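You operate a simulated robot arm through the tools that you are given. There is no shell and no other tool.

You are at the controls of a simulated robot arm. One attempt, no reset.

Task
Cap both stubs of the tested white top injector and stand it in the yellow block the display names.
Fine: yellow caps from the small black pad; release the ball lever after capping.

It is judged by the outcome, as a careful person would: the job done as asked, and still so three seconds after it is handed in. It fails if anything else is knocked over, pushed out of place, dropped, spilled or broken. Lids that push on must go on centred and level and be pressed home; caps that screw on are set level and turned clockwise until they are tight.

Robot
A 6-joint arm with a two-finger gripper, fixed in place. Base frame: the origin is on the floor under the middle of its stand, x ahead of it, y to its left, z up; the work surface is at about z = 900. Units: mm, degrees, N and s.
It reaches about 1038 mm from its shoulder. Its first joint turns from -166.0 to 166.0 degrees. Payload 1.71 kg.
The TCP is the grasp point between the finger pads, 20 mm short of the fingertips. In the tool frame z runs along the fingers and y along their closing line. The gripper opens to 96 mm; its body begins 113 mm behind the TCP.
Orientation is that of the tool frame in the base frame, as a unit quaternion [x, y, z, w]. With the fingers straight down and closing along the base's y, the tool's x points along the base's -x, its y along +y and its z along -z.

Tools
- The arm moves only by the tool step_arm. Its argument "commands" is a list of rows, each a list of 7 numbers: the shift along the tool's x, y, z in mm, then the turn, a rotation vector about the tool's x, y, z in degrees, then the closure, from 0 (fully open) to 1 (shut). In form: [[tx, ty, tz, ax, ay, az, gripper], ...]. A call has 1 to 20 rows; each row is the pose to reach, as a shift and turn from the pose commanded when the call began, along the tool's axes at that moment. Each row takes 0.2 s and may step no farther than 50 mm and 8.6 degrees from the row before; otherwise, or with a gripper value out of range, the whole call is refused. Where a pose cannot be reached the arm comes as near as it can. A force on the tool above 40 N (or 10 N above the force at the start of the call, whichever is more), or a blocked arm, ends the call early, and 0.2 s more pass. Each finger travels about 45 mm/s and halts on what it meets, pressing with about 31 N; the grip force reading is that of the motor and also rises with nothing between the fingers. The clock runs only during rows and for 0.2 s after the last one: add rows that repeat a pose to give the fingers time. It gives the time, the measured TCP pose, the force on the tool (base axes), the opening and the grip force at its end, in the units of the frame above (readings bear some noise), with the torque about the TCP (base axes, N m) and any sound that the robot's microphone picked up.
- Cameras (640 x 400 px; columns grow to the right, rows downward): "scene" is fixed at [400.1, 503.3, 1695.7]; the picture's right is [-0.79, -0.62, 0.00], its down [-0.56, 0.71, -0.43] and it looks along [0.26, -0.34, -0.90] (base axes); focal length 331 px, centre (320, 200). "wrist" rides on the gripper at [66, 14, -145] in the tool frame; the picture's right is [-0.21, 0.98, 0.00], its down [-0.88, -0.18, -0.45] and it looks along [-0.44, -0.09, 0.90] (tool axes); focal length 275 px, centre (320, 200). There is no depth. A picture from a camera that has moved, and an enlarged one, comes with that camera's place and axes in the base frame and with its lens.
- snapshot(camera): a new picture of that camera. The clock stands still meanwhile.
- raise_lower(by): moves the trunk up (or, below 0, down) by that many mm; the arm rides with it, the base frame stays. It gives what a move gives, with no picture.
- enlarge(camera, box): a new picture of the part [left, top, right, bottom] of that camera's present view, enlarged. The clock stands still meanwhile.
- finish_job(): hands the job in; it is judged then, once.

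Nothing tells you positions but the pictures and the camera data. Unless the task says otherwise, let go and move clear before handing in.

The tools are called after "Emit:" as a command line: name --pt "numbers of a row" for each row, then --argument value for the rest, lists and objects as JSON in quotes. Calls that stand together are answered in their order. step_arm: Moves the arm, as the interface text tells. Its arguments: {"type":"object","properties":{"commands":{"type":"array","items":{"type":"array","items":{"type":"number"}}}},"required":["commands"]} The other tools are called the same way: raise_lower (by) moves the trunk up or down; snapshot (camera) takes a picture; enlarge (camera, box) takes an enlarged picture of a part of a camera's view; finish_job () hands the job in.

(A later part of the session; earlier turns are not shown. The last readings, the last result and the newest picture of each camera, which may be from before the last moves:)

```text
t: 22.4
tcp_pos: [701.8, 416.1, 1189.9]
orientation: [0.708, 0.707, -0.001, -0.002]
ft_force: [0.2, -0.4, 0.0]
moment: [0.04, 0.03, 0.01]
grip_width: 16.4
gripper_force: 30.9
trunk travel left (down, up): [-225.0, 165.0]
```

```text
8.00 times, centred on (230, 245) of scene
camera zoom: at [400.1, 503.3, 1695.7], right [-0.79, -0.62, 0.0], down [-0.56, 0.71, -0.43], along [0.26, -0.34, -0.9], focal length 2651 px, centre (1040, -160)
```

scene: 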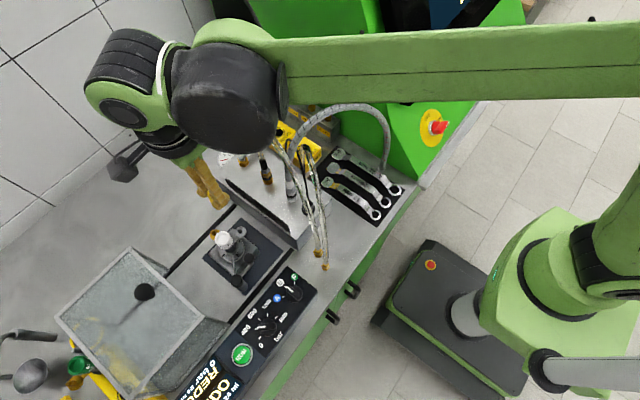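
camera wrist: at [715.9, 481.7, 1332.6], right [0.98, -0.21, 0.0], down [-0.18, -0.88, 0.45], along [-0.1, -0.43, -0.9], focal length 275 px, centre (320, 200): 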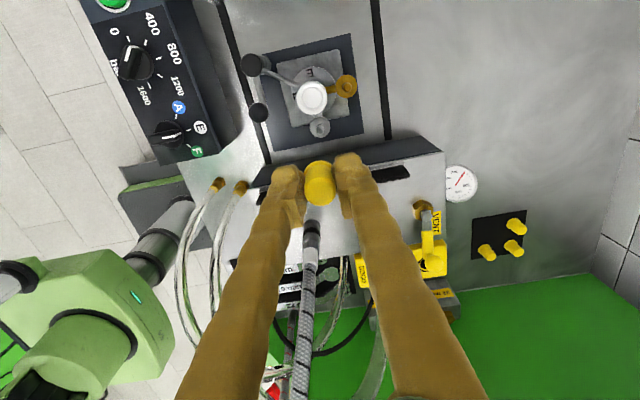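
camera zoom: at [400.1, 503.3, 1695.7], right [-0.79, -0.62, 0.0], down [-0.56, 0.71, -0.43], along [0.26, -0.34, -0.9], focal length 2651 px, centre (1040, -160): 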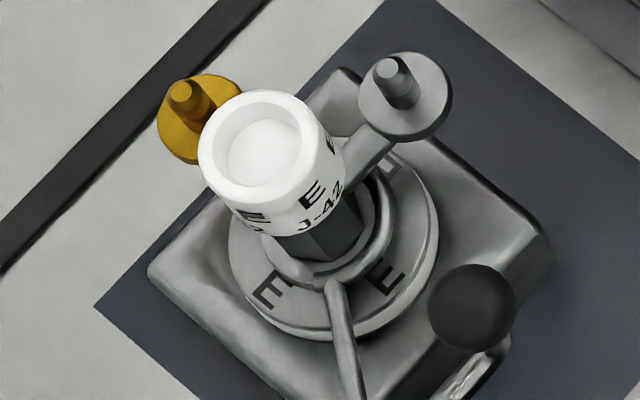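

The gray stub axis is at about (699.5, 411.5) with its tip near z = 1007, and the brass stub is at (739, 451). I'll descend partway over the gray stub and recheck alignment and hose clearance.

Emit:
step_arm --pt "-2 -0.6 30 0 0 0 1" --pt "-4.6 -1.2 60 0 0 0 1" --pt "-4.6 -1.2 90 0 0 0 1" --pt "-4.6 -1.2 115 0 0 0 1" --pt "-4.6 -1.2 135 0 0 0 1" --pt "-4.6 -1.2 135 0 0 0 1"

Emit:
snapshot --camera "wrist"

Emit:
enlarge --camera "wrist" --box '[250, 90, 390, 230]'

Emit:
snapshot --camera "scene"

```text
t: 23.8
tcp_pos: [699.2, 409.0, 1053.3]
orientation: [0.707, 0.707, -0.002, -0.001]
ft_force: [-0.6, 0.3, -0.8]
moment: [0.05, 0.03, 0.0]
grip_width: 16.7
gripper_force: 30.6
trunk travel left (down, up): [-225.0, 165.0]
```

```text
taken
camera wrist: at [712.9, 475.4, 1197.8], right [0.98, -0.21, 0.0], down [-0.18, -0.88, 0.45], along [-0.1, -0.43, -0.9], focal length 275 px, centre (320, 200)
```

wrist: 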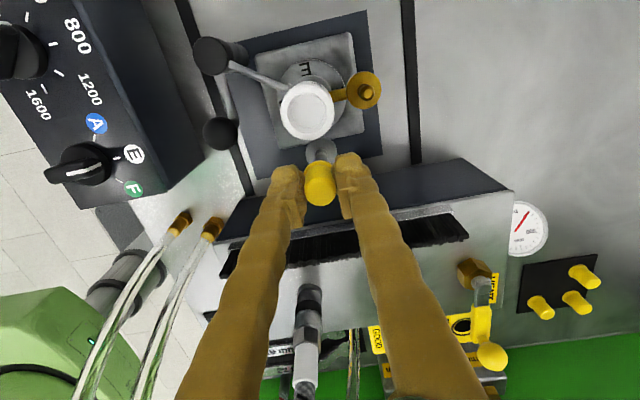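

```text
2.86 times, centred on (320, 160) of wrist
camera zoom: at [712.9, 475.4, 1197.8], right [0.98, -0.21, 0.0], down [-0.18, -0.88, 0.45], along [-0.1, -0.43, -0.9], focal length 786 px, centre (320, 314)
```

zoom: 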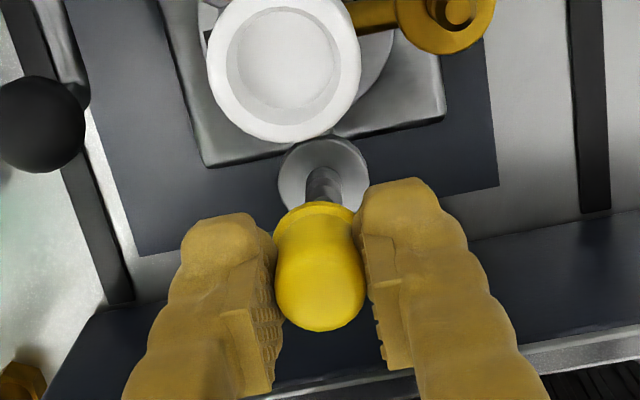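

```text
taken
```

scene: 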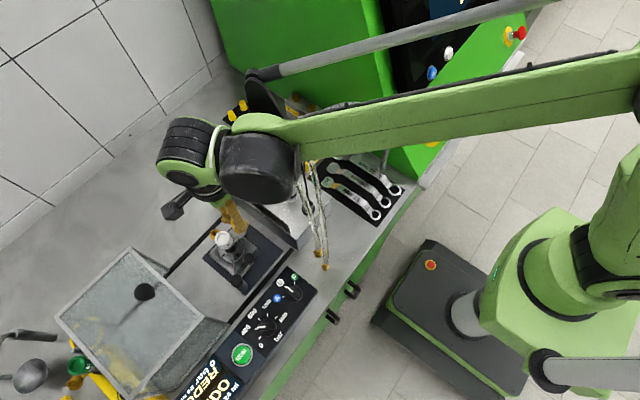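

Emit:
enlarge --camera "wrist" --box '[290, 125, 350, 185]'

```text
6.67 times, centred on (320, 155) of wrist
camera zoom: at [712.9, 475.4, 1197.8], right [0.98, -0.21, 0.0], down [-0.18, -0.88, 0.45], along [-0.1, -0.43, -0.9], focal length 1835 px, centre (320, 500)
```

zoom: 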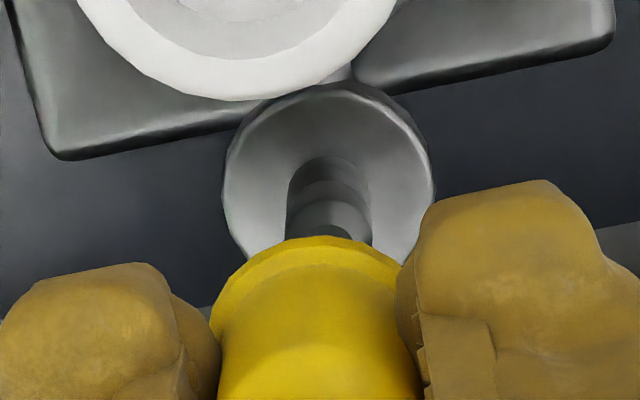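

Emit:
enlarge --camera "scene" --box '[200, 190, 270, 260]'

```text
5.71 times, centred on (235, 225) of scene
camera zoom: at [400.1, 503.3, 1695.7], right [-0.79, -0.62, 0.0], down [-0.56, 0.71, -0.43], along [0.26, -0.34, -0.9], focal length 1894 px, centre (806, 57)
```

zoom: 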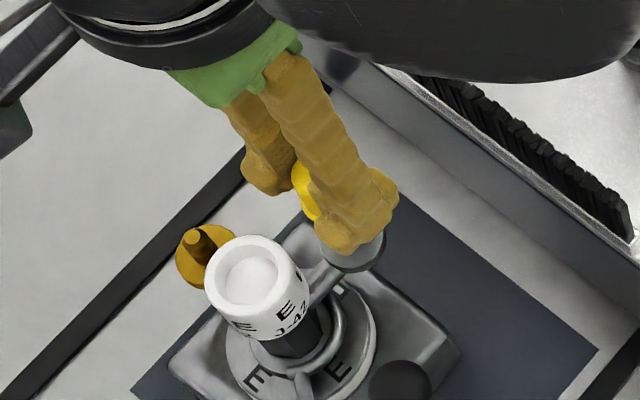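

Emit:
step_arm --pt "2.3 1.4 5 0 0 0 1" --pt "2.3 1.4 15 0 0 0 1" --pt "2.3 1.4 15 0 0 0 1"

Emit:
enlarge --camera "wrist" --box '[280, 120, 360, 200]'

Emit:
enlarge --camera "scene" --box '[200, 190, 270, 260]'

```text
t: 24.6
tcp_pos: [699.0, 410.4, 1041.8]
orientation: [0.707, 0.707, -0.001, -0.001]
ft_force: [0.8, 0.6, -0.3]
moment: [0.0, 0.01, 0.0]
grip_width: 16.4
gripper_force: 31.3
trunk travel left (down, up): [-225.0, 165.0]
```

```text
5.00 times, centred on (320, 160) of wrist
camera zoom: at [712.8, 477.7, 1184.5], right [0.98, -0.21, 0.0], down [-0.18, -0.88, 0.45], along [-0.1, -0.43, -0.9], focal length 1376 px, centre (320, 400)
```

zoom: 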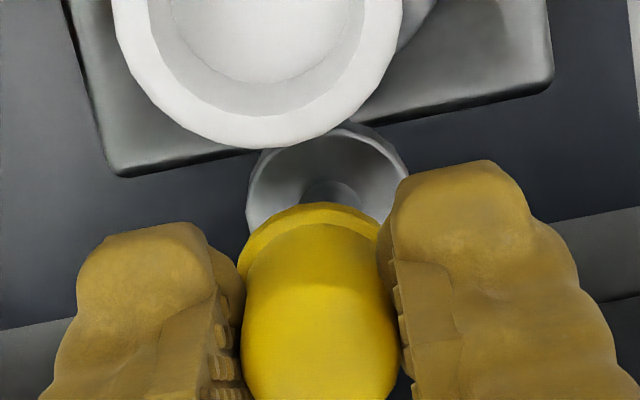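

```text
5.71 times, centred on (235, 225) of scene
camera zoom: at [400.1, 503.3, 1695.7], right [-0.79, -0.62, 0.0], down [-0.56, 0.71, -0.43], along [0.26, -0.34, -0.9], focal length 1894 px, centre (806, 57)
```

zoom: 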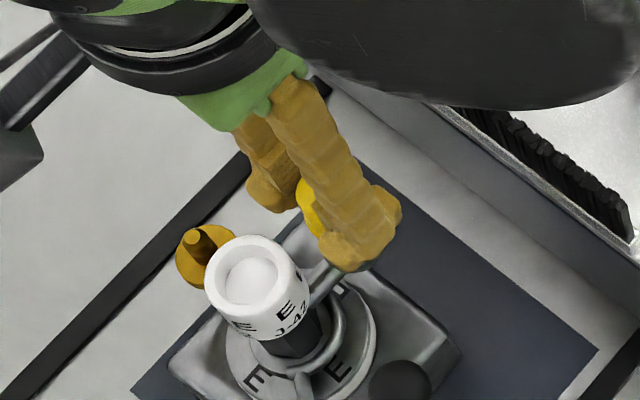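

Emit:
step_arm --pt "1.3 1.5 0 0 0 0 1" --pt "1.3 1.5 0 0 0 0 1" --pt "1.3 1.5 0 0 0 0 1"

Emit:
enlarge --camera "wrist" --box '[280, 120, 360, 200]'

```text
t: 25.4
tcp_pos: [700.4, 411.4, 1040.0]
orientation: [0.707, 0.707, -0.002, -0.001]
ft_force: [-0.2, -0.2, 0.0]
moment: [0.02, 0.01, -0.02]
grip_width: 16.2
gripper_force: 30.8
trunk travel left (down, up): [-225.0, 165.0]
```

```text
5.00 times, centred on (320, 160) of wrist
camera zoom: at [714.5, 479.1, 1184.9], right [0.98, -0.21, 0.0], down [-0.18, -0.88, 0.45], along [-0.1, -0.43, -0.9], focal length 1376 px, centre (320, 400)
```

zoom: 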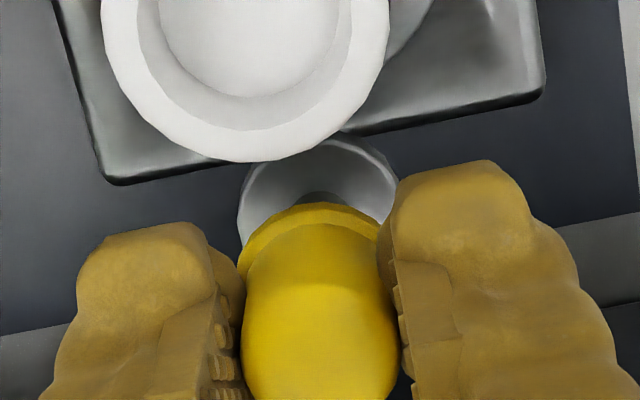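

Emit:
step_arm --pt "-1.2 -0.3 3 0 0 0 1" --pt "-1.2 -0.3 3 0 0 0 1" --pt "-1.2 -0.3 3 0 0 0 1"

Emit:
enlarge --camera "wrist" --box '[290, 130, 350, 190]'

Emit:
enlarge --camera "scene" --box '[215, 200, 265, 250]'

```text
t: 26.2
tcp_pos: [700.2, 411.8, 1037.9]
orientation: [0.707, 0.707, -0.001, -0.001]
ft_force: [0.3, 0.3, -0.5]
moment: [-0.01, -0.02, 0.01]
grip_width: 16.4
gripper_force: 31.4
trunk travel left (down, up): [-225.0, 165.0]
```

```text
6.67 times, centred on (320, 160) of wrist
camera zoom: at [714.3, 478.1, 1181.9], right [0.98, -0.21, 0.0], down [-0.18, -0.88, 0.45], along [-0.1, -0.43, -0.9], focal length 1835 px, centre (320, 467)
```

zoom: 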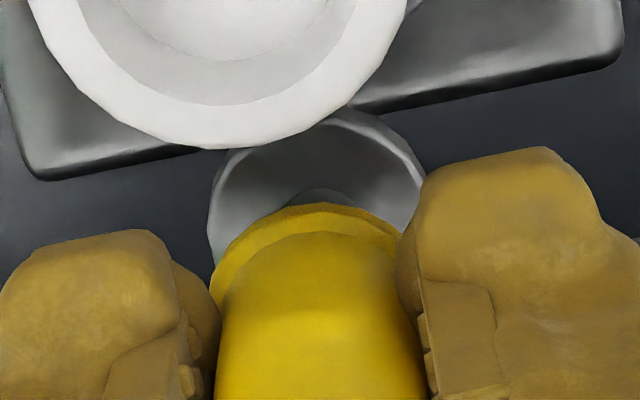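

```text
8.00 times, centred on (240, 225) of scene
camera zoom: at [400.1, 503.3, 1695.7], right [-0.79, -0.62, 0.0], down [-0.56, 0.71, -0.43], along [0.26, -0.34, -0.9], focal length 2651 px, centre (960, 0)
```

zoom: 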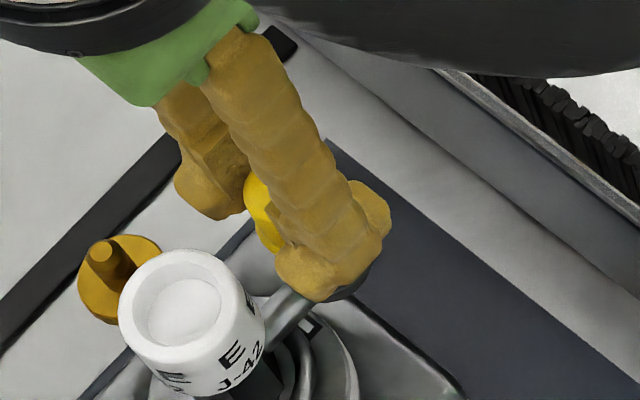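

Emit:
step_arm --pt "0.4 0 2 0 0 0 1" --pt "0.4 0 5 0 0 0 1" --pt "0.4 0 8 0 0 0 1" --pt "0.4 0 10 0 0 0 1" --pt "0.4 0 10 0 0 0 1"

Emit:
enlarge --camera "wrist" --box '[290, 130, 350, 190]'

```text
t: 27.4
tcp_pos: [700.5, 410.9, 1028.2]
orientation: [0.707, 0.707, -0.002, -0.001]
ft_force: [0.4, -0.1, -0.3]
moment: [-0.02, -0.03, 0.02]
grip_width: 16.5
gripper_force: 31.2
trunk travel left (down, up): [-225.0, 165.0]
```

```text
6.67 times, centred on (320, 160) of wrist
camera zoom: at [714.2, 478.4, 1171.8], right [0.98, -0.21, 0.0], down [-0.18, -0.88, 0.45], along [-0.1, -0.43, -0.9], focal length 1835 px, centre (320, 467)
```

zoom: 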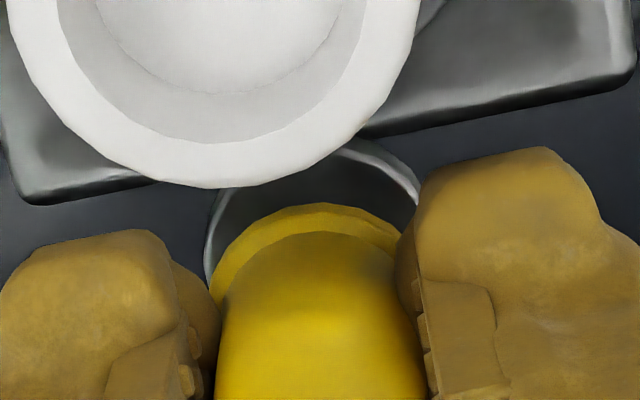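

Emit:
step_arm --pt "-0.3 0 3 0 0 0 1" --pt "-0.3 0 6 0 0 0 1" --pt "-0.3 0 9 0 0 0 1" --pt "-0.3 0 11 0 0 0 1" --pt "-0.3 0 11 0 0 0 1"

Emit:
enlarge --camera "wrist" --box '[290, 130, 350, 190]'

```text
t: 28.6
tcp_pos: [701.3, 410.9, 1016.6]
orientation: [0.707, 0.707, -0.001, -0.001]
ft_force: [-0.8, 0.7, -0.2]
moment: [0.0, -0.01, -0.02]
grip_width: 16.5
gripper_force: 30.8
trunk travel left (down, up): [-225.0, 165.0]
```

```text
6.67 times, centred on (320, 160) of wrist
camera zoom: at [714.1, 478.2, 1160.7], right [0.98, -0.21, 0.0], down [-0.18, -0.88, 0.45], along [-0.1, -0.43, -0.9], focal length 1835 px, centre (320, 467)
```

zoom: 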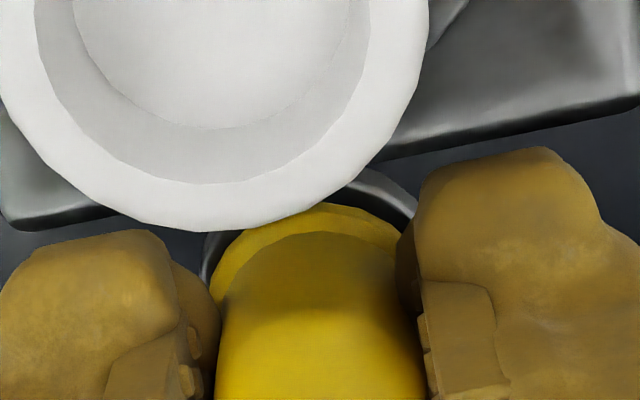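

Emit:
step_arm --pt "0 0 1.5 0 0 0 1" --pt "0 0 3 0 0 0 1" --pt "0 0 4.5 0 0 0 1" --pt "0 0 5.5 0 0 0 1" --pt "0 0 6.5 0 0 0 1" --pt "0 0 7 0 0 0 1" --pt "0 0 7 0 0 0 1"

Emit:
enlarge --camera "wrist" --box '[290, 130, 350, 190]'

```text
t: 30.2
tcp_pos: [699.4, 412.0, 1009.6]
orientation: [0.708, 0.707, -0.001, -0.002]
ft_force: [5.1, 3.9, 19.6]
moment: [0.14, -0.1, -0.01]
grip_width: 16.3
gripper_force: 30.9
trunk travel left (down, up): [-225.0, 165.0]
```

```text
6.67 times, centred on (320, 160) of wrist
camera zoom: at [713.8, 477.9, 1154.3], right [0.98, -0.21, 0.0], down [-0.18, -0.88, 0.44], along [-0.09, -0.43, -0.9], focal length 1835 px, centre (320, 467)
```

zoom: 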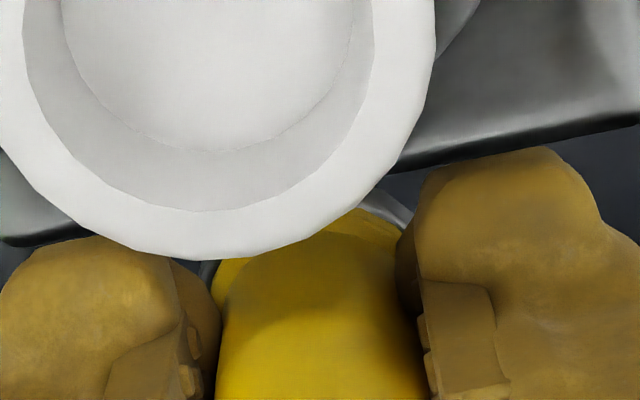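

Emit:
step_arm --pt "0.4 0.5 0 0 0 0 1" --pt "0.4 0.5 0.5 0 0 0 1" --pt "0.4 0.5 1 0 0 0 1" --pt "0.4 0.5 1 0 0 0 1"

```text
t: 31.2
tcp_pos: [700.3, 411.0, 1009.8]
orientation: [0.708, 0.706, -0.001, -0.001]
ft_force: [-0.5, -3.2, 19.0]
moment: [-0.08, 0.0, 0.0]
grip_width: 16.3
gripper_force: 31.2
trunk travel left (down, up): [-225.0, 165.0]
```

Emit:
step_arm --pt "0 0 0 0 0 0 0.8" --pt "0 0 0 0 0 0 0.7" --pt "0 0 0 0 0 0 0.6" --pt "0 0 0 0 0 0 0.6"

Emit:
snapshot --camera "wrist"

Emit:
enlarge --camera "wrist" --box '[280, 120, 360, 200]'

```text
t: 32.2
tcp_pos: [701.0, 410.4, 1008.4]
orientation: [0.708, 0.707, -0.001, 0.0]
ft_force: [-0.5, 1.0, -0.4]
moment: [0.03, -0.01, 0.02]
grip_width: 38.5
gripper_force: 0.0
trunk travel left (down, up): [-225.0, 165.0]
```

```text
taken
camera wrist: at [714.7, 478.8, 1153.0], right [0.98, -0.21, 0.0], down [-0.18, -0.88, 0.45], along [-0.1, -0.43, -0.9], focal length 275 px, centre (320, 200)
```

wrist: 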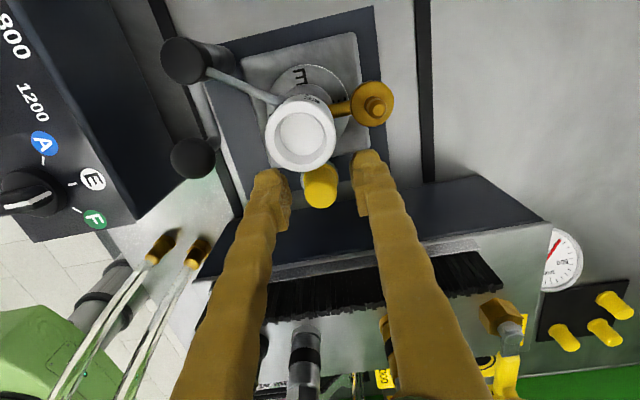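

```text
5.00 times, centred on (320, 160) of wrist
camera zoom: at [714.7, 478.8, 1153.0], right [0.98, -0.21, 0.0], down [-0.18, -0.88, 0.45], along [-0.1, -0.43, -0.9], focal length 1376 px, centre (320, 400)
```

zoom: 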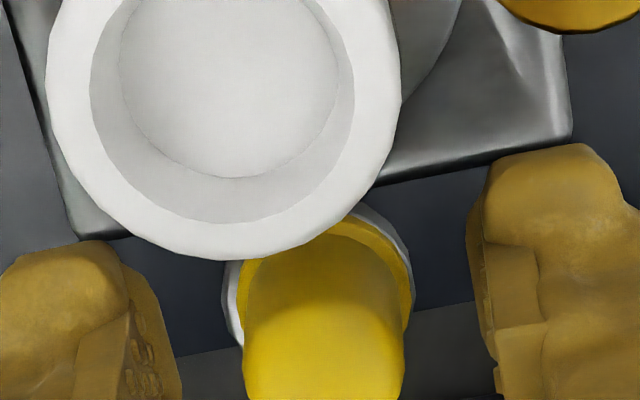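

The cap stays on the gray stub after release. I'll rise and inspect it, then press it home with closed fingers.

Emit:
step_arm --pt "0 0 -10 0 0 0 0.6" --pt "0 0 -25 0 0 0 0.6" --pt "0 0 -45 0 0 0 0.6" --pt "0 0 -60 0 0 0 0.6" --pt "0 0 -60 0 0 0 0.6"

Emit:
enlarge --camera "wrist" --box '[260, 70, 380, 190]'

Emit:
enlarge --camera "scene" --box '[200, 210, 270, 270]'

```text
t: 33.4
tcp_pos: [702.1, 412.4, 1069.4]
orientation: [0.707, 0.707, -0.002, -0.001]
ft_force: [-0.5, -0.7, 0.3]
moment: [0.01, -0.01, -0.02]
grip_width: 38.7
gripper_force: 0.1
trunk travel left (down, up): [-225.0, 165.0]
```

```text
3.33 times, centred on (320, 130) of wrist
camera zoom: at [716.1, 478.7, 1213.8], right [0.98, -0.21, 0.0], down [-0.18, -0.88, 0.45], along [-0.1, -0.43, -0.9], focal length 918 px, centre (320, 433)
```

zoom: 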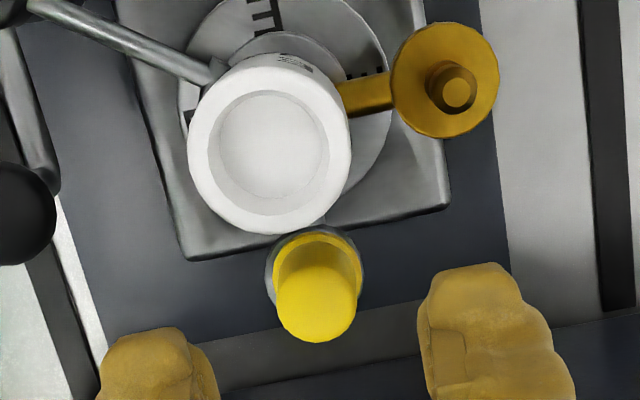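

```text
6.67 times, centred on (235, 240) of scene
camera zoom: at [400.1, 503.3, 1695.7], right [-0.79, -0.62, 0.0], down [-0.56, 0.71, -0.43], along [0.26, -0.34, -0.9], focal length 2209 px, centre (887, -67)
```

zoom: 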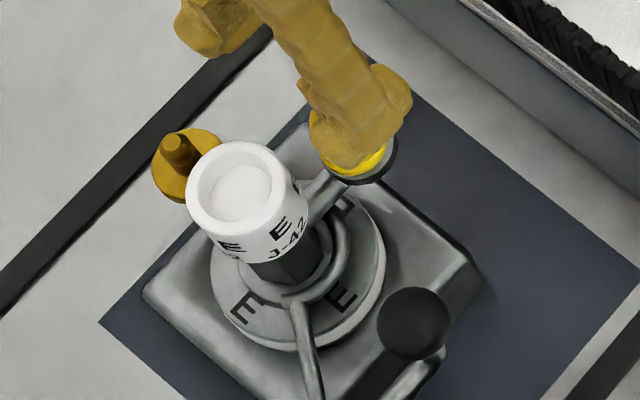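

Emit:
step_arm --pt "-1.7 -1.4 0 0 0 0 0.8" --pt "-1.7 -1.4 5 0 0 0 1" --pt "-1.7 -1.4 15 0 0 0 1" --pt "-1.7 -1.4 25 0 0 0 1" --pt "-1.7 -1.4 30 0 0 0 1" --pt "-1.7 -1.4 30 0 0 0 1"

Emit:
enlarge --camera "wrist" --box '[260, 90, 380, 210]'

```text
t: 34.8
tcp_pos: [700.5, 411.0, 1038.9]
orientation: [0.707, 0.707, -0.001, -0.001]
ft_force: [-0.7, -0.1, -0.4]
moment: [0.0, -0.01, 0.0]
grip_width: 0.2
gripper_force: 29.3
trunk travel left (down, up): [-225.0, 165.0]
```

```text
3.33 times, centred on (320, 150) of wrist
camera zoom: at [714.2, 477.6, 1183.2], right [0.98, -0.21, 0.0], down [-0.18, -0.88, 0.45], along [-0.1, -0.43, -0.9], focal length 918 px, centre (320, 367)
```

zoom: 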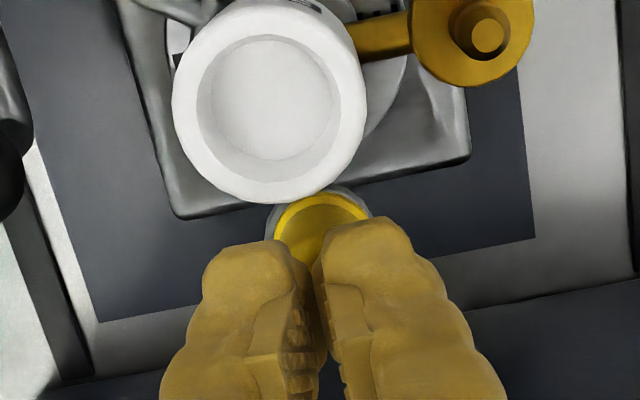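

Emit:
step_arm --pt "0 0 3 0 0 0 1" --pt "0 0 6 0 0 0 1" --pt "0 0 7.5 0 0 0 1" --pt "0 0 8.5 0 0 0 1" --pt "0 0 9.5 0 0 0 1" --pt "0 0 10.5 0 0 0 1"

```text
t: 36.2
tcp_pos: [698.9, 410.6, 1029.5]
orientation: [0.707, 0.707, -0.001, -0.001]
ft_force: [3.0, 3.0, 14.1]
moment: [0.04, -0.07, -0.02]
grip_width: 5.9
gripper_force: 29.7
trunk travel left (down, up): [-225.0, 165.0]
```

Emit:
step_arm --pt "0 0 0.5 0 0 0 1" --pt "0 0 1 0 0 0 1" --pt "0 0 1.5 0 0 0 1" --pt "0 0 2 0 0 0 1"

Emit:
enlarge --camera "wrist" --box '[260, 90, 380, 210]'

Emit:
enlarge --camera "scene" --box '[200, 210, 270, 270]'

```text
t: 37.2
tcp_pos: [697.6, 409.1, 1028.2]
orientation: [0.707, 0.707, 0.0, -0.002]
ft_force: [5.2, 2.8, 37.3]
moment: [0.08, -0.13, 0.04]
grip_width: 6.0
gripper_force: 29.6
trunk travel left (down, up): [-225.0, 165.0]
```

```text
3.33 times, centred on (320, 150) of wrist
camera zoom: at [711.8, 476.1, 1172.4], right [0.98, -0.21, 0.0], down [-0.18, -0.88, 0.44], along [-0.09, -0.43, -0.9], focal length 918 px, centre (320, 367)
```

zoom: 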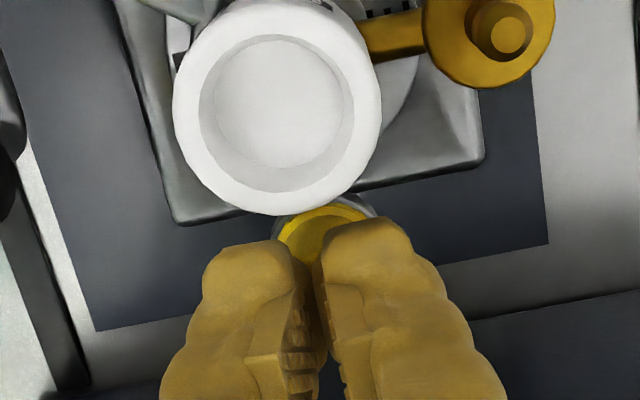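

```text
6.67 times, centred on (235, 240) of scene
camera zoom: at [400.1, 503.3, 1695.7], right [-0.79, -0.62, 0.0], down [-0.56, 0.71, -0.43], along [0.26, -0.34, -0.9], focal length 2209 px, centre (887, -67)
```

zoom: 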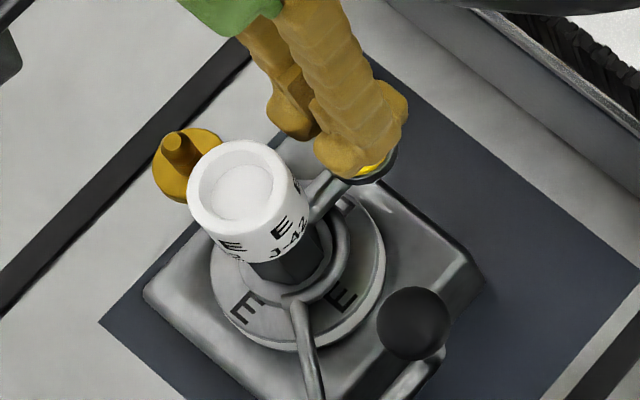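

Emit:
step_arm --pt "0 0 -8 0 0 0 1" --pt "0 0 -30 0 0 0 1" --pt "0 0 -70 0 0 0 1" --pt "0 0 -110 0 0 0 1" --pt "0 0 -110 0 0 0 1"

Emit:
enlarge --camera "wrist" --box '[270, 60, 370, 160]'

Emit:
enlarge --camera "scene" --box '[200, 210, 270, 270]'

```text
t: 38.4
tcp_pos: [699.7, 410.8, 1136.3]
orientation: [0.707, 0.707, -0.002, -0.001]
ft_force: [-0.6, -0.6, 0.4]
moment: [0.03, 0.02, -0.01]
grip_width: 0.2
gripper_force: 29.7
trunk travel left (down, up): [-225.0, 165.0]
```

```text
4.00 times, centred on (320, 110) of wrist
camera zoom: at [713.5, 477.1, 1280.4], right [0.98, -0.21, 0.0], down [-0.18, -0.88, 0.44], along [-0.1, -0.43, -0.9], focal length 1101 px, centre (320, 560)
```

zoom: 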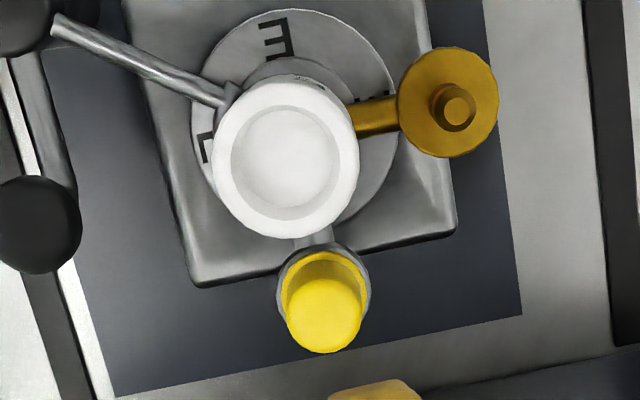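

```text
6.67 times, centred on (235, 240) of scene
camera zoom: at [400.1, 503.3, 1695.7], right [-0.79, -0.62, 0.0], down [-0.56, 0.71, -0.43], along [0.26, -0.34, -0.9], focal length 2209 px, centre (887, -67)
```

zoom: 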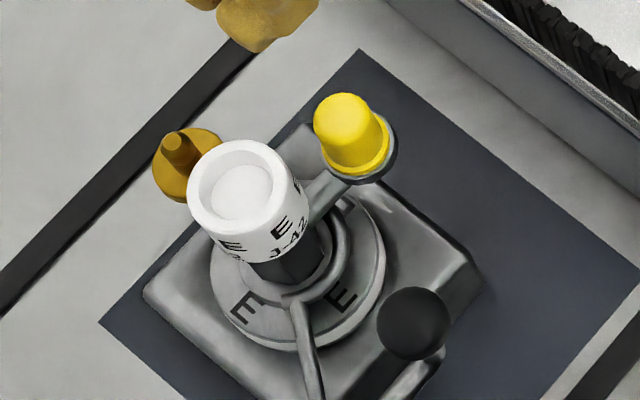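

The first cap is seated level and flush on the gray stub's disc. Now I'll go back around for a second cap, the one at (1003, 155), keeping the fingers closing along x.

Emit:
step_arm --pt "0 0 -30 0 0 0 0.8" --pt "-2 20 -50 0 0 0 0.6" --pt "-6 45 -60 0 0 0 0.5" --pt "-26 85 -60 0 0 0 0.4" --pt "-58 118 -60 0 0 0 0.4" --pt "-93 150 -60 0 0 0 0.4" --pt "-131 180 -60 0 0 0 0.4" --pt "-174 205 -60 0 0 0 0.4" --pt "-216 230 -60 0 0 0 0.4" --pt "-246 265 -40 0 0 0 0.4" --pt "-256 300 -10 0 0 0 0.4" --pt "-256 303 10 0 0 0 0.4" --pt "-256 303 10 0 0 0 0.4"

Emit:
snapshot --camera "wrist"

Emit:
snapshot --camera "scene"

```text
refused: row 10 steps farther than a row can; nothing moved
```

```text
taken
camera wrist: at [713.5, 477.1, 1280.4], right [0.98, -0.21, 0.0], down [-0.18, -0.88, 0.44], along [-0.1, -0.43, -0.9], focal length 275 px, centre (320, 200)
```

wrist: 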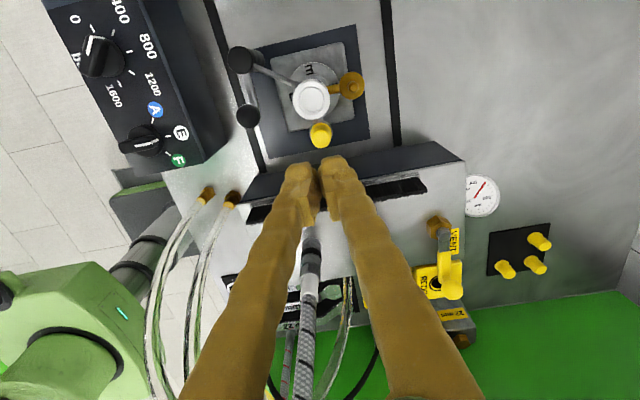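

```text
taken
```

scene: 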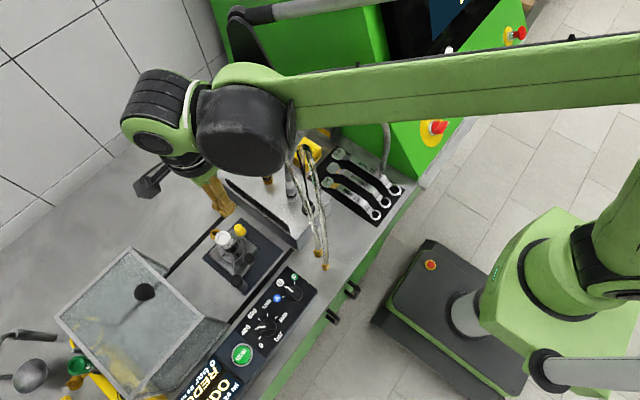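

Emit:
step_arm --pt "0 0 -30 0 0 0 0.8" --pt "-2 20 -50 0 0 0 0.6" --pt "-6 45 -60 0 0 0 0.5" --pt "-26 85 -60 0 0 0 0.4" --pt "-58 118 -60 0 0 0 0.4" --pt "-93 150 -60 0 0 0 0.4" --pt "-131 180 -60 0 0 0 0.4" --pt "-174 205 -60 0 0 0 0.4" --pt "-216 230 -60 0 0 0 0.4" --pt "-242 260 -45 0 0 0 0.4" --pt "-256 290 -15 0 0 0 0.4" --pt "-256 303 10 0 0 0 0.4" --pt "-256 303 10 0 0 0 0.4"

Emit:
snapshot --camera "wrist"

Emit:
snapshot --camera "scene"

```text
t: 41.2
tcp_pos: [1001.3, 153.1, 1124.5]
orientation: [0.707, 0.707, -0.002, -0.002]
ft_force: [0.8, 1.0, 0.8]
moment: [0.02, 0.0, 0.01]
grip_width: 57.8
gripper_force: 0.1
trunk travel left (down, up): [-225.0, 165.0]
```

```text
taken
camera wrist: at [1015.6, 220.4, 1270.0], right [0.98, -0.21, 0.0], down [-0.18, -0.88, 0.45], along [-0.1, -0.43, -0.9], focal length 275 px, centre (320, 200)
```

wrist: 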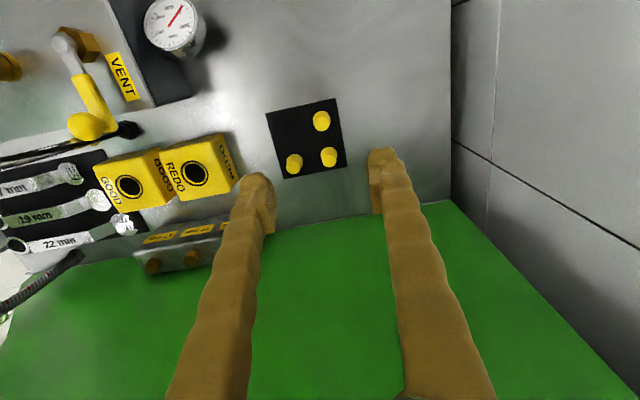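

```text
taken
```

scene: 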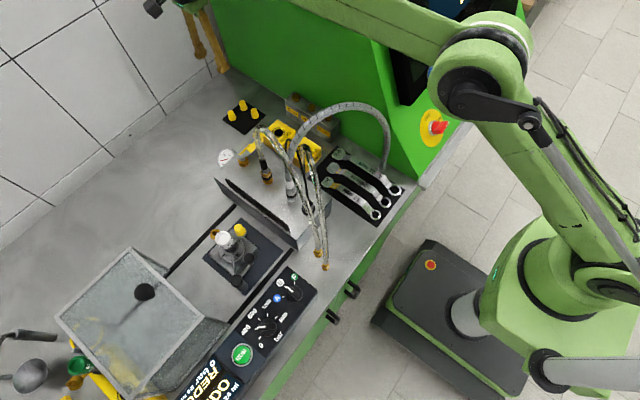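

Emit:
enlarge --camera "wrist" --box '[260, 80, 380, 200]'

```text
3.33 times, centred on (320, 140) of wrist
camera zoom: at [1015.6, 220.4, 1270.0], right [0.98, -0.21, 0.0], down [-0.18, -0.88, 0.45], along [-0.1, -0.43, -0.9], focal length 918 px, centre (320, 400)
```

zoom: 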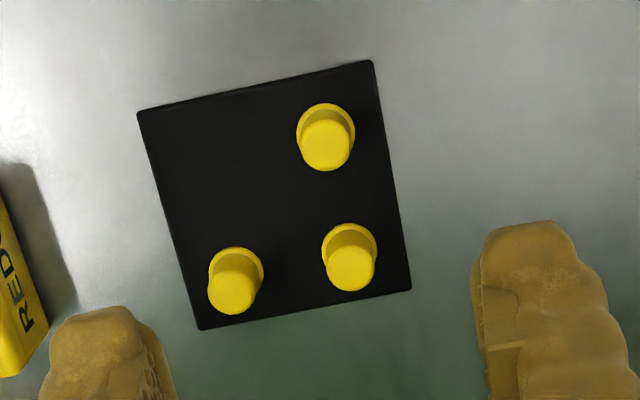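

Emit:
step_arm --pt "0.8 2.4 40 0 0 0 0.4" --pt "0.8 2.4 80 0 0 0 0.4" --pt "0.8 2.4 120 0 0 0 0.4" --pt "0.8 2.4 155 0 0 0 0.4" --pt "0.8 2.4 155 0 0 0 0.4"

Emit:
enlarge --camera "wrist" --box '[250, 100, 390, 240]'

Emit:
enlarge --camera "scene" --box '[180, 30, 300, 150]'

```text
t: 42.4
tcp_pos: [1004.2, 156.5, 967.8]
orientation: [0.707, 0.707, -0.002, -0.002]
ft_force: [0.7, 0.6, 0.0]
moment: [-0.02, 0.05, 0.03]
grip_width: 57.5
gripper_force: 0.0
trunk travel left (down, up): [-225.0, 165.0]
```

```text
2.86 times, centred on (320, 170) of wrist
camera zoom: at [1019.2, 222.3, 1112.4], right [0.98, -0.21, 0.0], down [-0.18, -0.88, 0.45], along [-0.1, -0.43, -0.9], focal length 786 px, centre (320, 286)
```

zoom: 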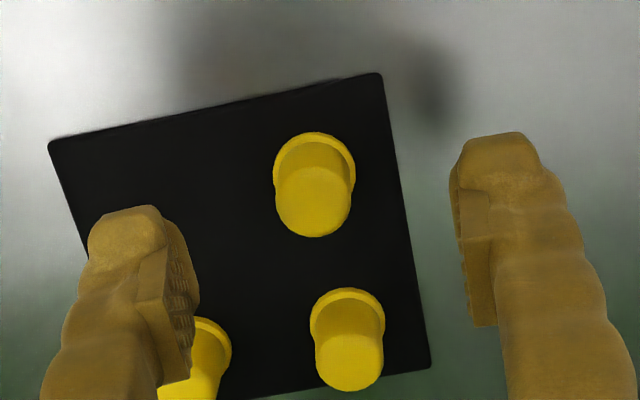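

```text
3.33 times, centred on (240, 90) of scene
camera zoom: at [400.1, 503.3, 1695.7], right [-0.79, -0.62, 0.0], down [-0.56, 0.71, -0.43], along [0.26, -0.34, -0.9], focal length 1105 px, centre (587, 567)
```

zoom: 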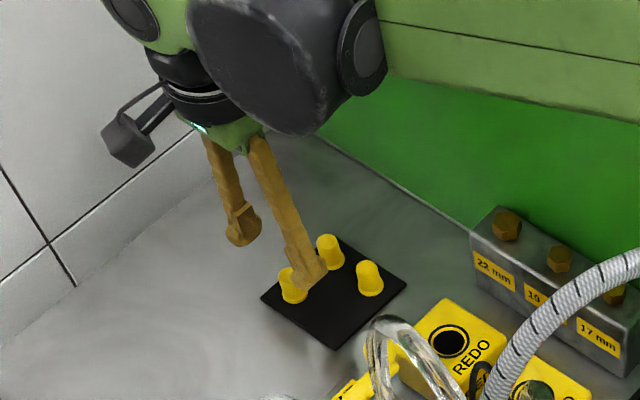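

Emit:
step_arm --pt "-0.5 -1.5 10 0 0 0 0.4" --pt "-0.5 -1.5 20 0 0 0 0.4" --pt "-0.5 -1.5 30 0 0 0 0.4" --pt "-0.5 -1.5 38.5 0 0 0 0.4" --pt "-0.5 -1.5 38.5 0 0 0 0.4"

Emit:
enlarge --camera "wrist" --box '[250, 110, 390, 250]'

```text
t: 43.6
tcp_pos: [1003.8, 155.4, 931.1]
orientation: [0.707, 0.707, -0.001, -0.002]
ft_force: [0.1, -0.4, -0.6]
moment: [-0.02, 0.05, 0.0]
grip_width: 57.8
gripper_force: 0.1
trunk travel left (down, up): [-225.0, 165.0]
```

```text
2.86 times, centred on (320, 180) of wrist
camera zoom: at [1017.5, 221.6, 1075.2], right [0.98, -0.21, 0.0], down [-0.18, -0.88, 0.45], along [-0.1, -0.43, -0.9], focal length 786 px, centre (320, 257)
```

zoom: 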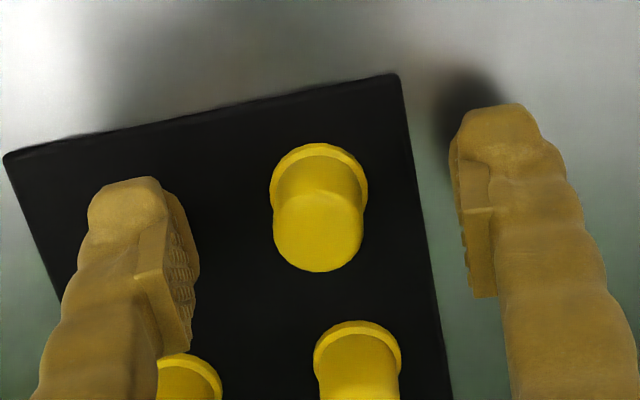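

Emit:
step_arm --pt "0 0 1 0 0 0 0.5" --pt "0 0 1 0 0 0 0.7" --pt "0 0 1 0 0 0 0.9" --pt "0 0 1 0 0 0 1" --pt "0 0 1 0 0 0 1" --pt "0 0 1 0 0 0 1"

Emit:
enlarge --camera "wrist" --box '[250, 110, 390, 250]'

```text
t: 45.0
tcp_pos: [1002.7, 154.8, 930.4]
orientation: [0.707, 0.707, -0.001, -0.001]
ft_force: [0.0, -0.1, 0.4]
moment: [-0.03, 0.0, 0.0]
grip_width: 17.8
gripper_force: 31.0
trunk travel left (down, up): [-225.0, 165.0]
```

```text
2.86 times, centred on (320, 180) of wrist
camera zoom: at [1017.0, 221.3, 1074.7], right [0.98, -0.21, 0.0], down [-0.18, -0.88, 0.45], along [-0.1, -0.43, -0.9], focal length 786 px, centre (320, 257)
```

zoom: 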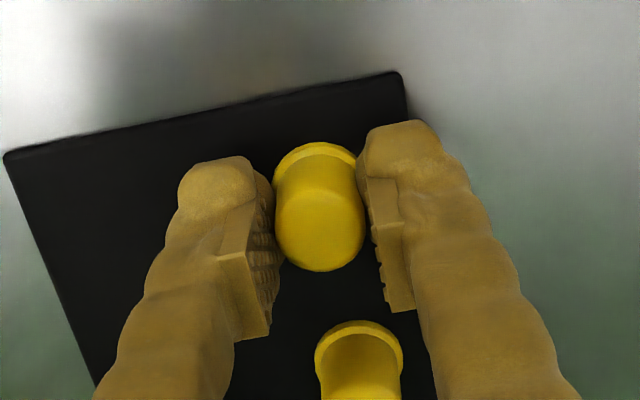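

Emit:
step_arm --pt "0 0 -5 0 0 0 1" --pt "0 0 -20 0 0 0 1" --pt "0 0 -50 0 0 0 1" --pt "0 0 -90 0 0 0 1" --pt "0 0 -130 0 0 0 1" --pt "0 0 -170 0 0 -8 1" --pt "0 0 -210 0 0 -16 1" --pt "0 0 -250 0 0 -24 1" --pt "0 0 -260 0 0 -32 1" --pt "0 0 -260 0 0 -40 1" --pt "0 0 -260 0 0 -48 1" --pt "0 0 -260 0 0 -56 1" --pt "0 0 -260 0 0 -64 1" --pt "0 0 -260 0 0 -72 1" --pt "0 0 -260 0 0 -80 1" --pt "0 0 -260 0 0 -88 1" --pt "0 0 -260 0 0 -90 1" --pt "0 0 -260 0 0 -90 1"

Emit:
snapshot --camera "wrist"

Emit:
snapshot --camera "scene"

```text
t: 48.8
tcp_pos: [993.0, 151.4, 1188.6]
orientation: [0.006, 1.0, -0.001, -0.002]
ft_force: [-0.2, 0.6, -0.7]
moment: [0.0, -0.04, 0.01]
grip_width: 17.6
gripper_force: 31.1
out of reach, approached as far as the arm can: row 8, 9, 10, 11, 12, 13, 14, 15, 16, 17, 18
trunk travel left (down, up): [-225.0, 165.0]
```

```text
taken
camera wrist: at [928.0, 166.9, 1332.5], right [0.22, 0.98, 0.0], down [0.88, -0.19, 0.44], along [0.43, -0.1, -0.9], focal length 275 px, centre (320, 200)
```

wrist: 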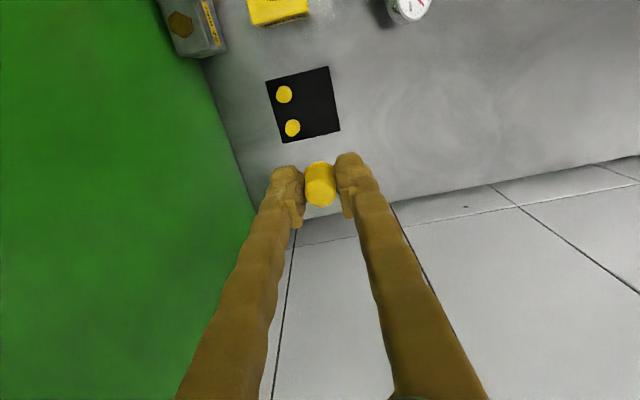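

```text
taken
```

scene: 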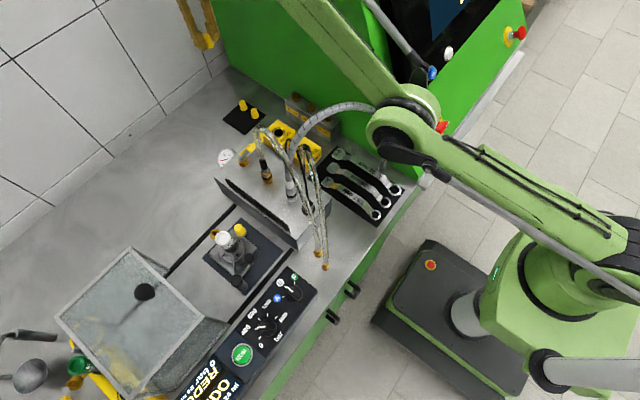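

The second cap is held. Now I'll travel round to above the brass stub at about (739, 451) with the fingers closing along y.

Emit:
step_arm --pt "18 44 0 0 0 0 1" --pt "43 87 0 0 0 0 1" --pt "71 128 0 0 0 0 1" --pt "103 166 0 0 0 0 1" --pt "138 201 0 0 0 0 1" --pt "173 234 0 0 0 0 1" --pt "203 269 0 0 0 0 1" --pt "233 294 0 0 0 0 1" --pt "254 300 0 0 0 -0.7 1" --pt "254 300 0 0 0 -0.7 1" --pt "254 300 0 0 0 -0.7 1"

Emit:
snapshot --camera "wrist"

Emit:
snapshot --camera "scene"

```text
t: 51.2
tcp_pos: [764.1, 472.3, 1228.3]
orientation: [-0.006, 1.0, 0.0, -0.002]
ft_force: [-0.4, 0.4, -0.2]
moment: [0.0, 0.01, 0.0]
grip_width: 17.8
gripper_force: 31.1
out of reach, approached as far as the arm can: row 5, 6, 7, 8, 9, 10, 11
trunk travel left (down, up): [-225.0, 165.0]
```

```text
taken
camera wrist: at [699.2, 486.8, 1372.6], right [0.19, 0.98, 0.0], down [0.88, -0.17, 0.44], along [0.43, -0.09, -0.9], focal length 275 px, centre (320, 200)
```

wrist: 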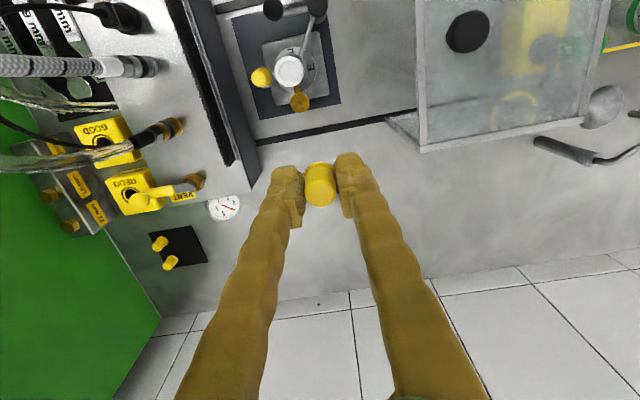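

```text
taken
```

scene: 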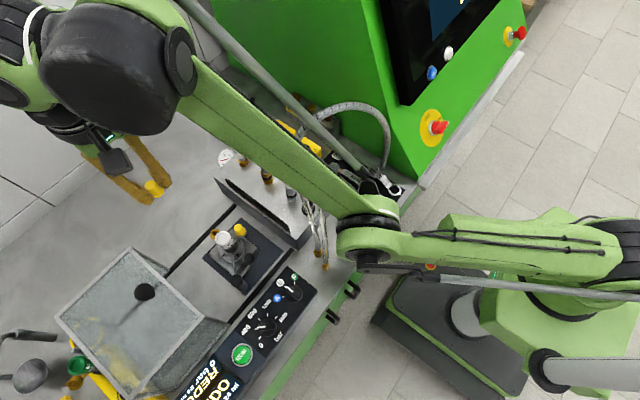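

Reaching so far out made the arm pass through full stretch and fold elbow-down, which would hit the hoses lower down. I'll go straight up to full stretch here in free air so it can refold elbow-up.

Emit:
step_arm --pt "0 0 -40 0 0 0 1" --pt "0 0 -80 0 0 0 1" --pt "0 0 -120 0 0 0 1" --pt "0 0 -150 0 0 0 1" --pt "0 0 -150 0 0 0 1"

Emit:
snapshot --camera "scene"

```text
t: 52.4
tcp_pos: [769.2, 472.2, 1381.6]
orientation: [-0.006, 1.0, 0.0, -0.003]
ft_force: [-0.3, 0.0, -0.1]
moment: [0.0, -0.02, 0.0]
grip_width: 17.9
gripper_force: 31.1
out of reach, approached as far as the arm can: row 4
trunk travel left (down, up): [-225.0, 165.0]
```

```text
taken
```

scene: 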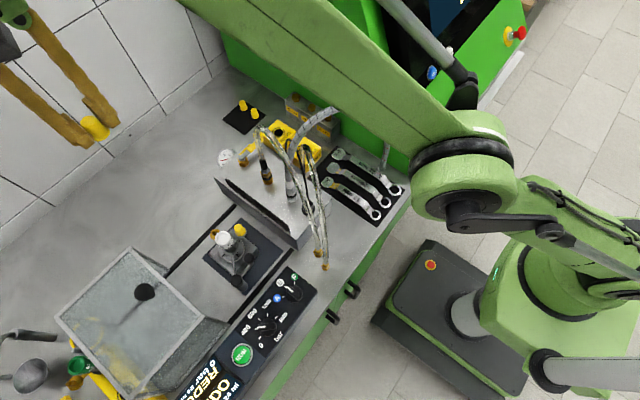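

Emit:
step_arm --pt "0 0 -20 0 0 0 1" --pt "0 0 -40 0 0 0 1" --pt "0 0 -60 0 0 0 1" --pt "0 0 -80 0 0 0 1" --pt "0 0 -100 0 0 0 1"

Emit:
snapshot --camera "scene"

```text
t: 53.6
tcp_pos: [732.3, 448.4, 1426.8]
orientation: [-0.006, 1.0, 0.0, -0.003]
ft_force: [0.5, 1.8, -0.6]
moment: [-0.06, 0.1, -0.03]
grip_width: 17.4
gripper_force: 31.1
out of reach, approached as far as the arm can: row 1, 2, 3, 4, 5
trunk travel left (down, up): [-225.0, 165.0]
```

```text
taken
```

scene: 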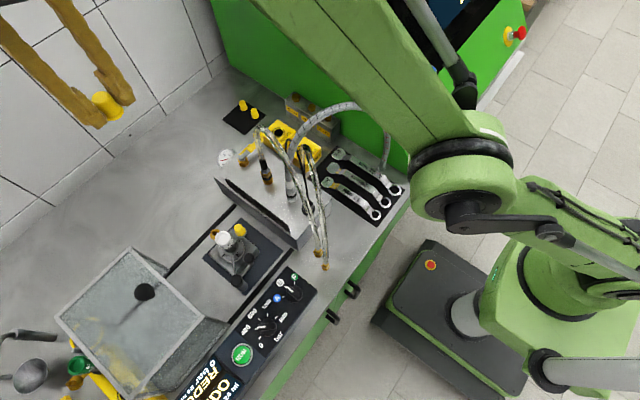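

The scene shows the arm folded elbow-down, which limits the wrist. I'll raise the trunk for clearance over the hoses, then refold elbow-up by stretching out and moving downward in free space above the clear box.

Emit:
raise_lower --by 165

Emit:
snapshot --camera "scene"

Emit:
snapshot --camera "wrist"

```text
t: 55.5
tcp_pos: [730.5, 448.4, 1593.1]
orientation: [-0.007, 1.0, 0.0, -0.003]
ft_force: [-0.2, -0.7, -0.2]
moment: [0.06, 0.02, 0.0]
grip_width: 17.6
gripper_force: 31.2
trunk travel left (down, up): [-390.0, 0.0]
```

```text
taken
```

scene: 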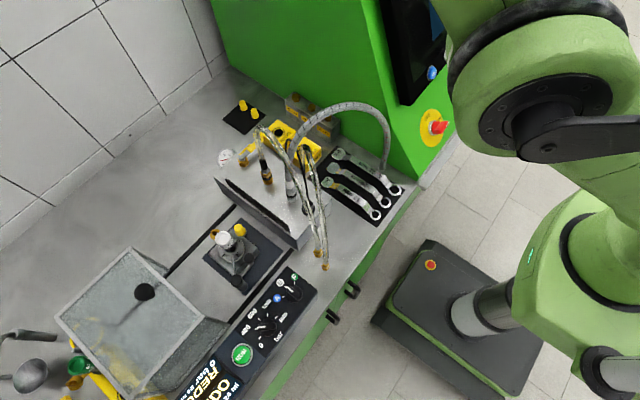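

```text
taken
camera wrist: at [666.1, 462.3, 1737.5], right [0.19, 0.98, 0.0], down [0.88, -0.17, 0.44], along [0.43, -0.09, -0.9], focal length 275 px, centre (320, 200)
```

wrist: 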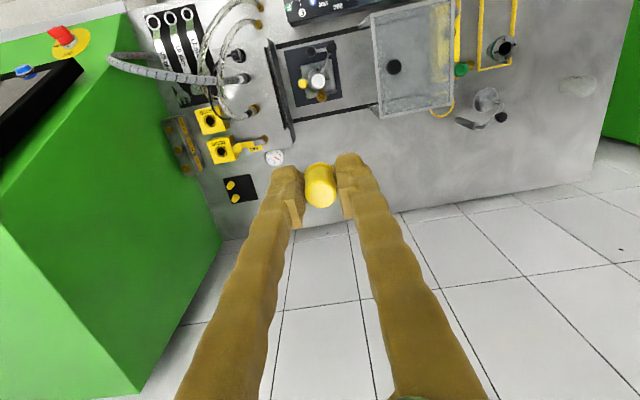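

Emit:
step_arm --pt "-34 6 29 0 0 0 1" --pt "-68 13 58 0 0 0 1" --pt "-102 19 87 0 0 0 1" --pt "-136 26 116 0 0 0 1" --pt "-170 32 143 0 0 0 1" --pt "-188 40 180 0 0 0 1" --pt "-188 40 220 0 0 0 1"

Emit:
snapshot --camera "scene"

```text
t: 57.1
tcp_pos: [897.8, 474.0, 1350.3]
orientation: [-0.006, 1.0, 0.0, -0.007]
ft_force: [3.9, 0.5, -4.0]
moment: [-0.01, 0.47, -0.02]
grip_width: 17.8
gripper_force: 30.5
out of reach, approached as far as the arm can: row 1, 2, 3, 4, 5, 6, 7
trunk travel left (down, up): [-390.0, 0.0]
```

```text
taken
```

scene: 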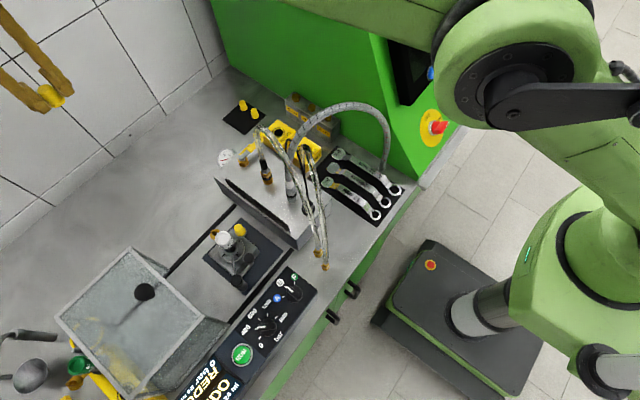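

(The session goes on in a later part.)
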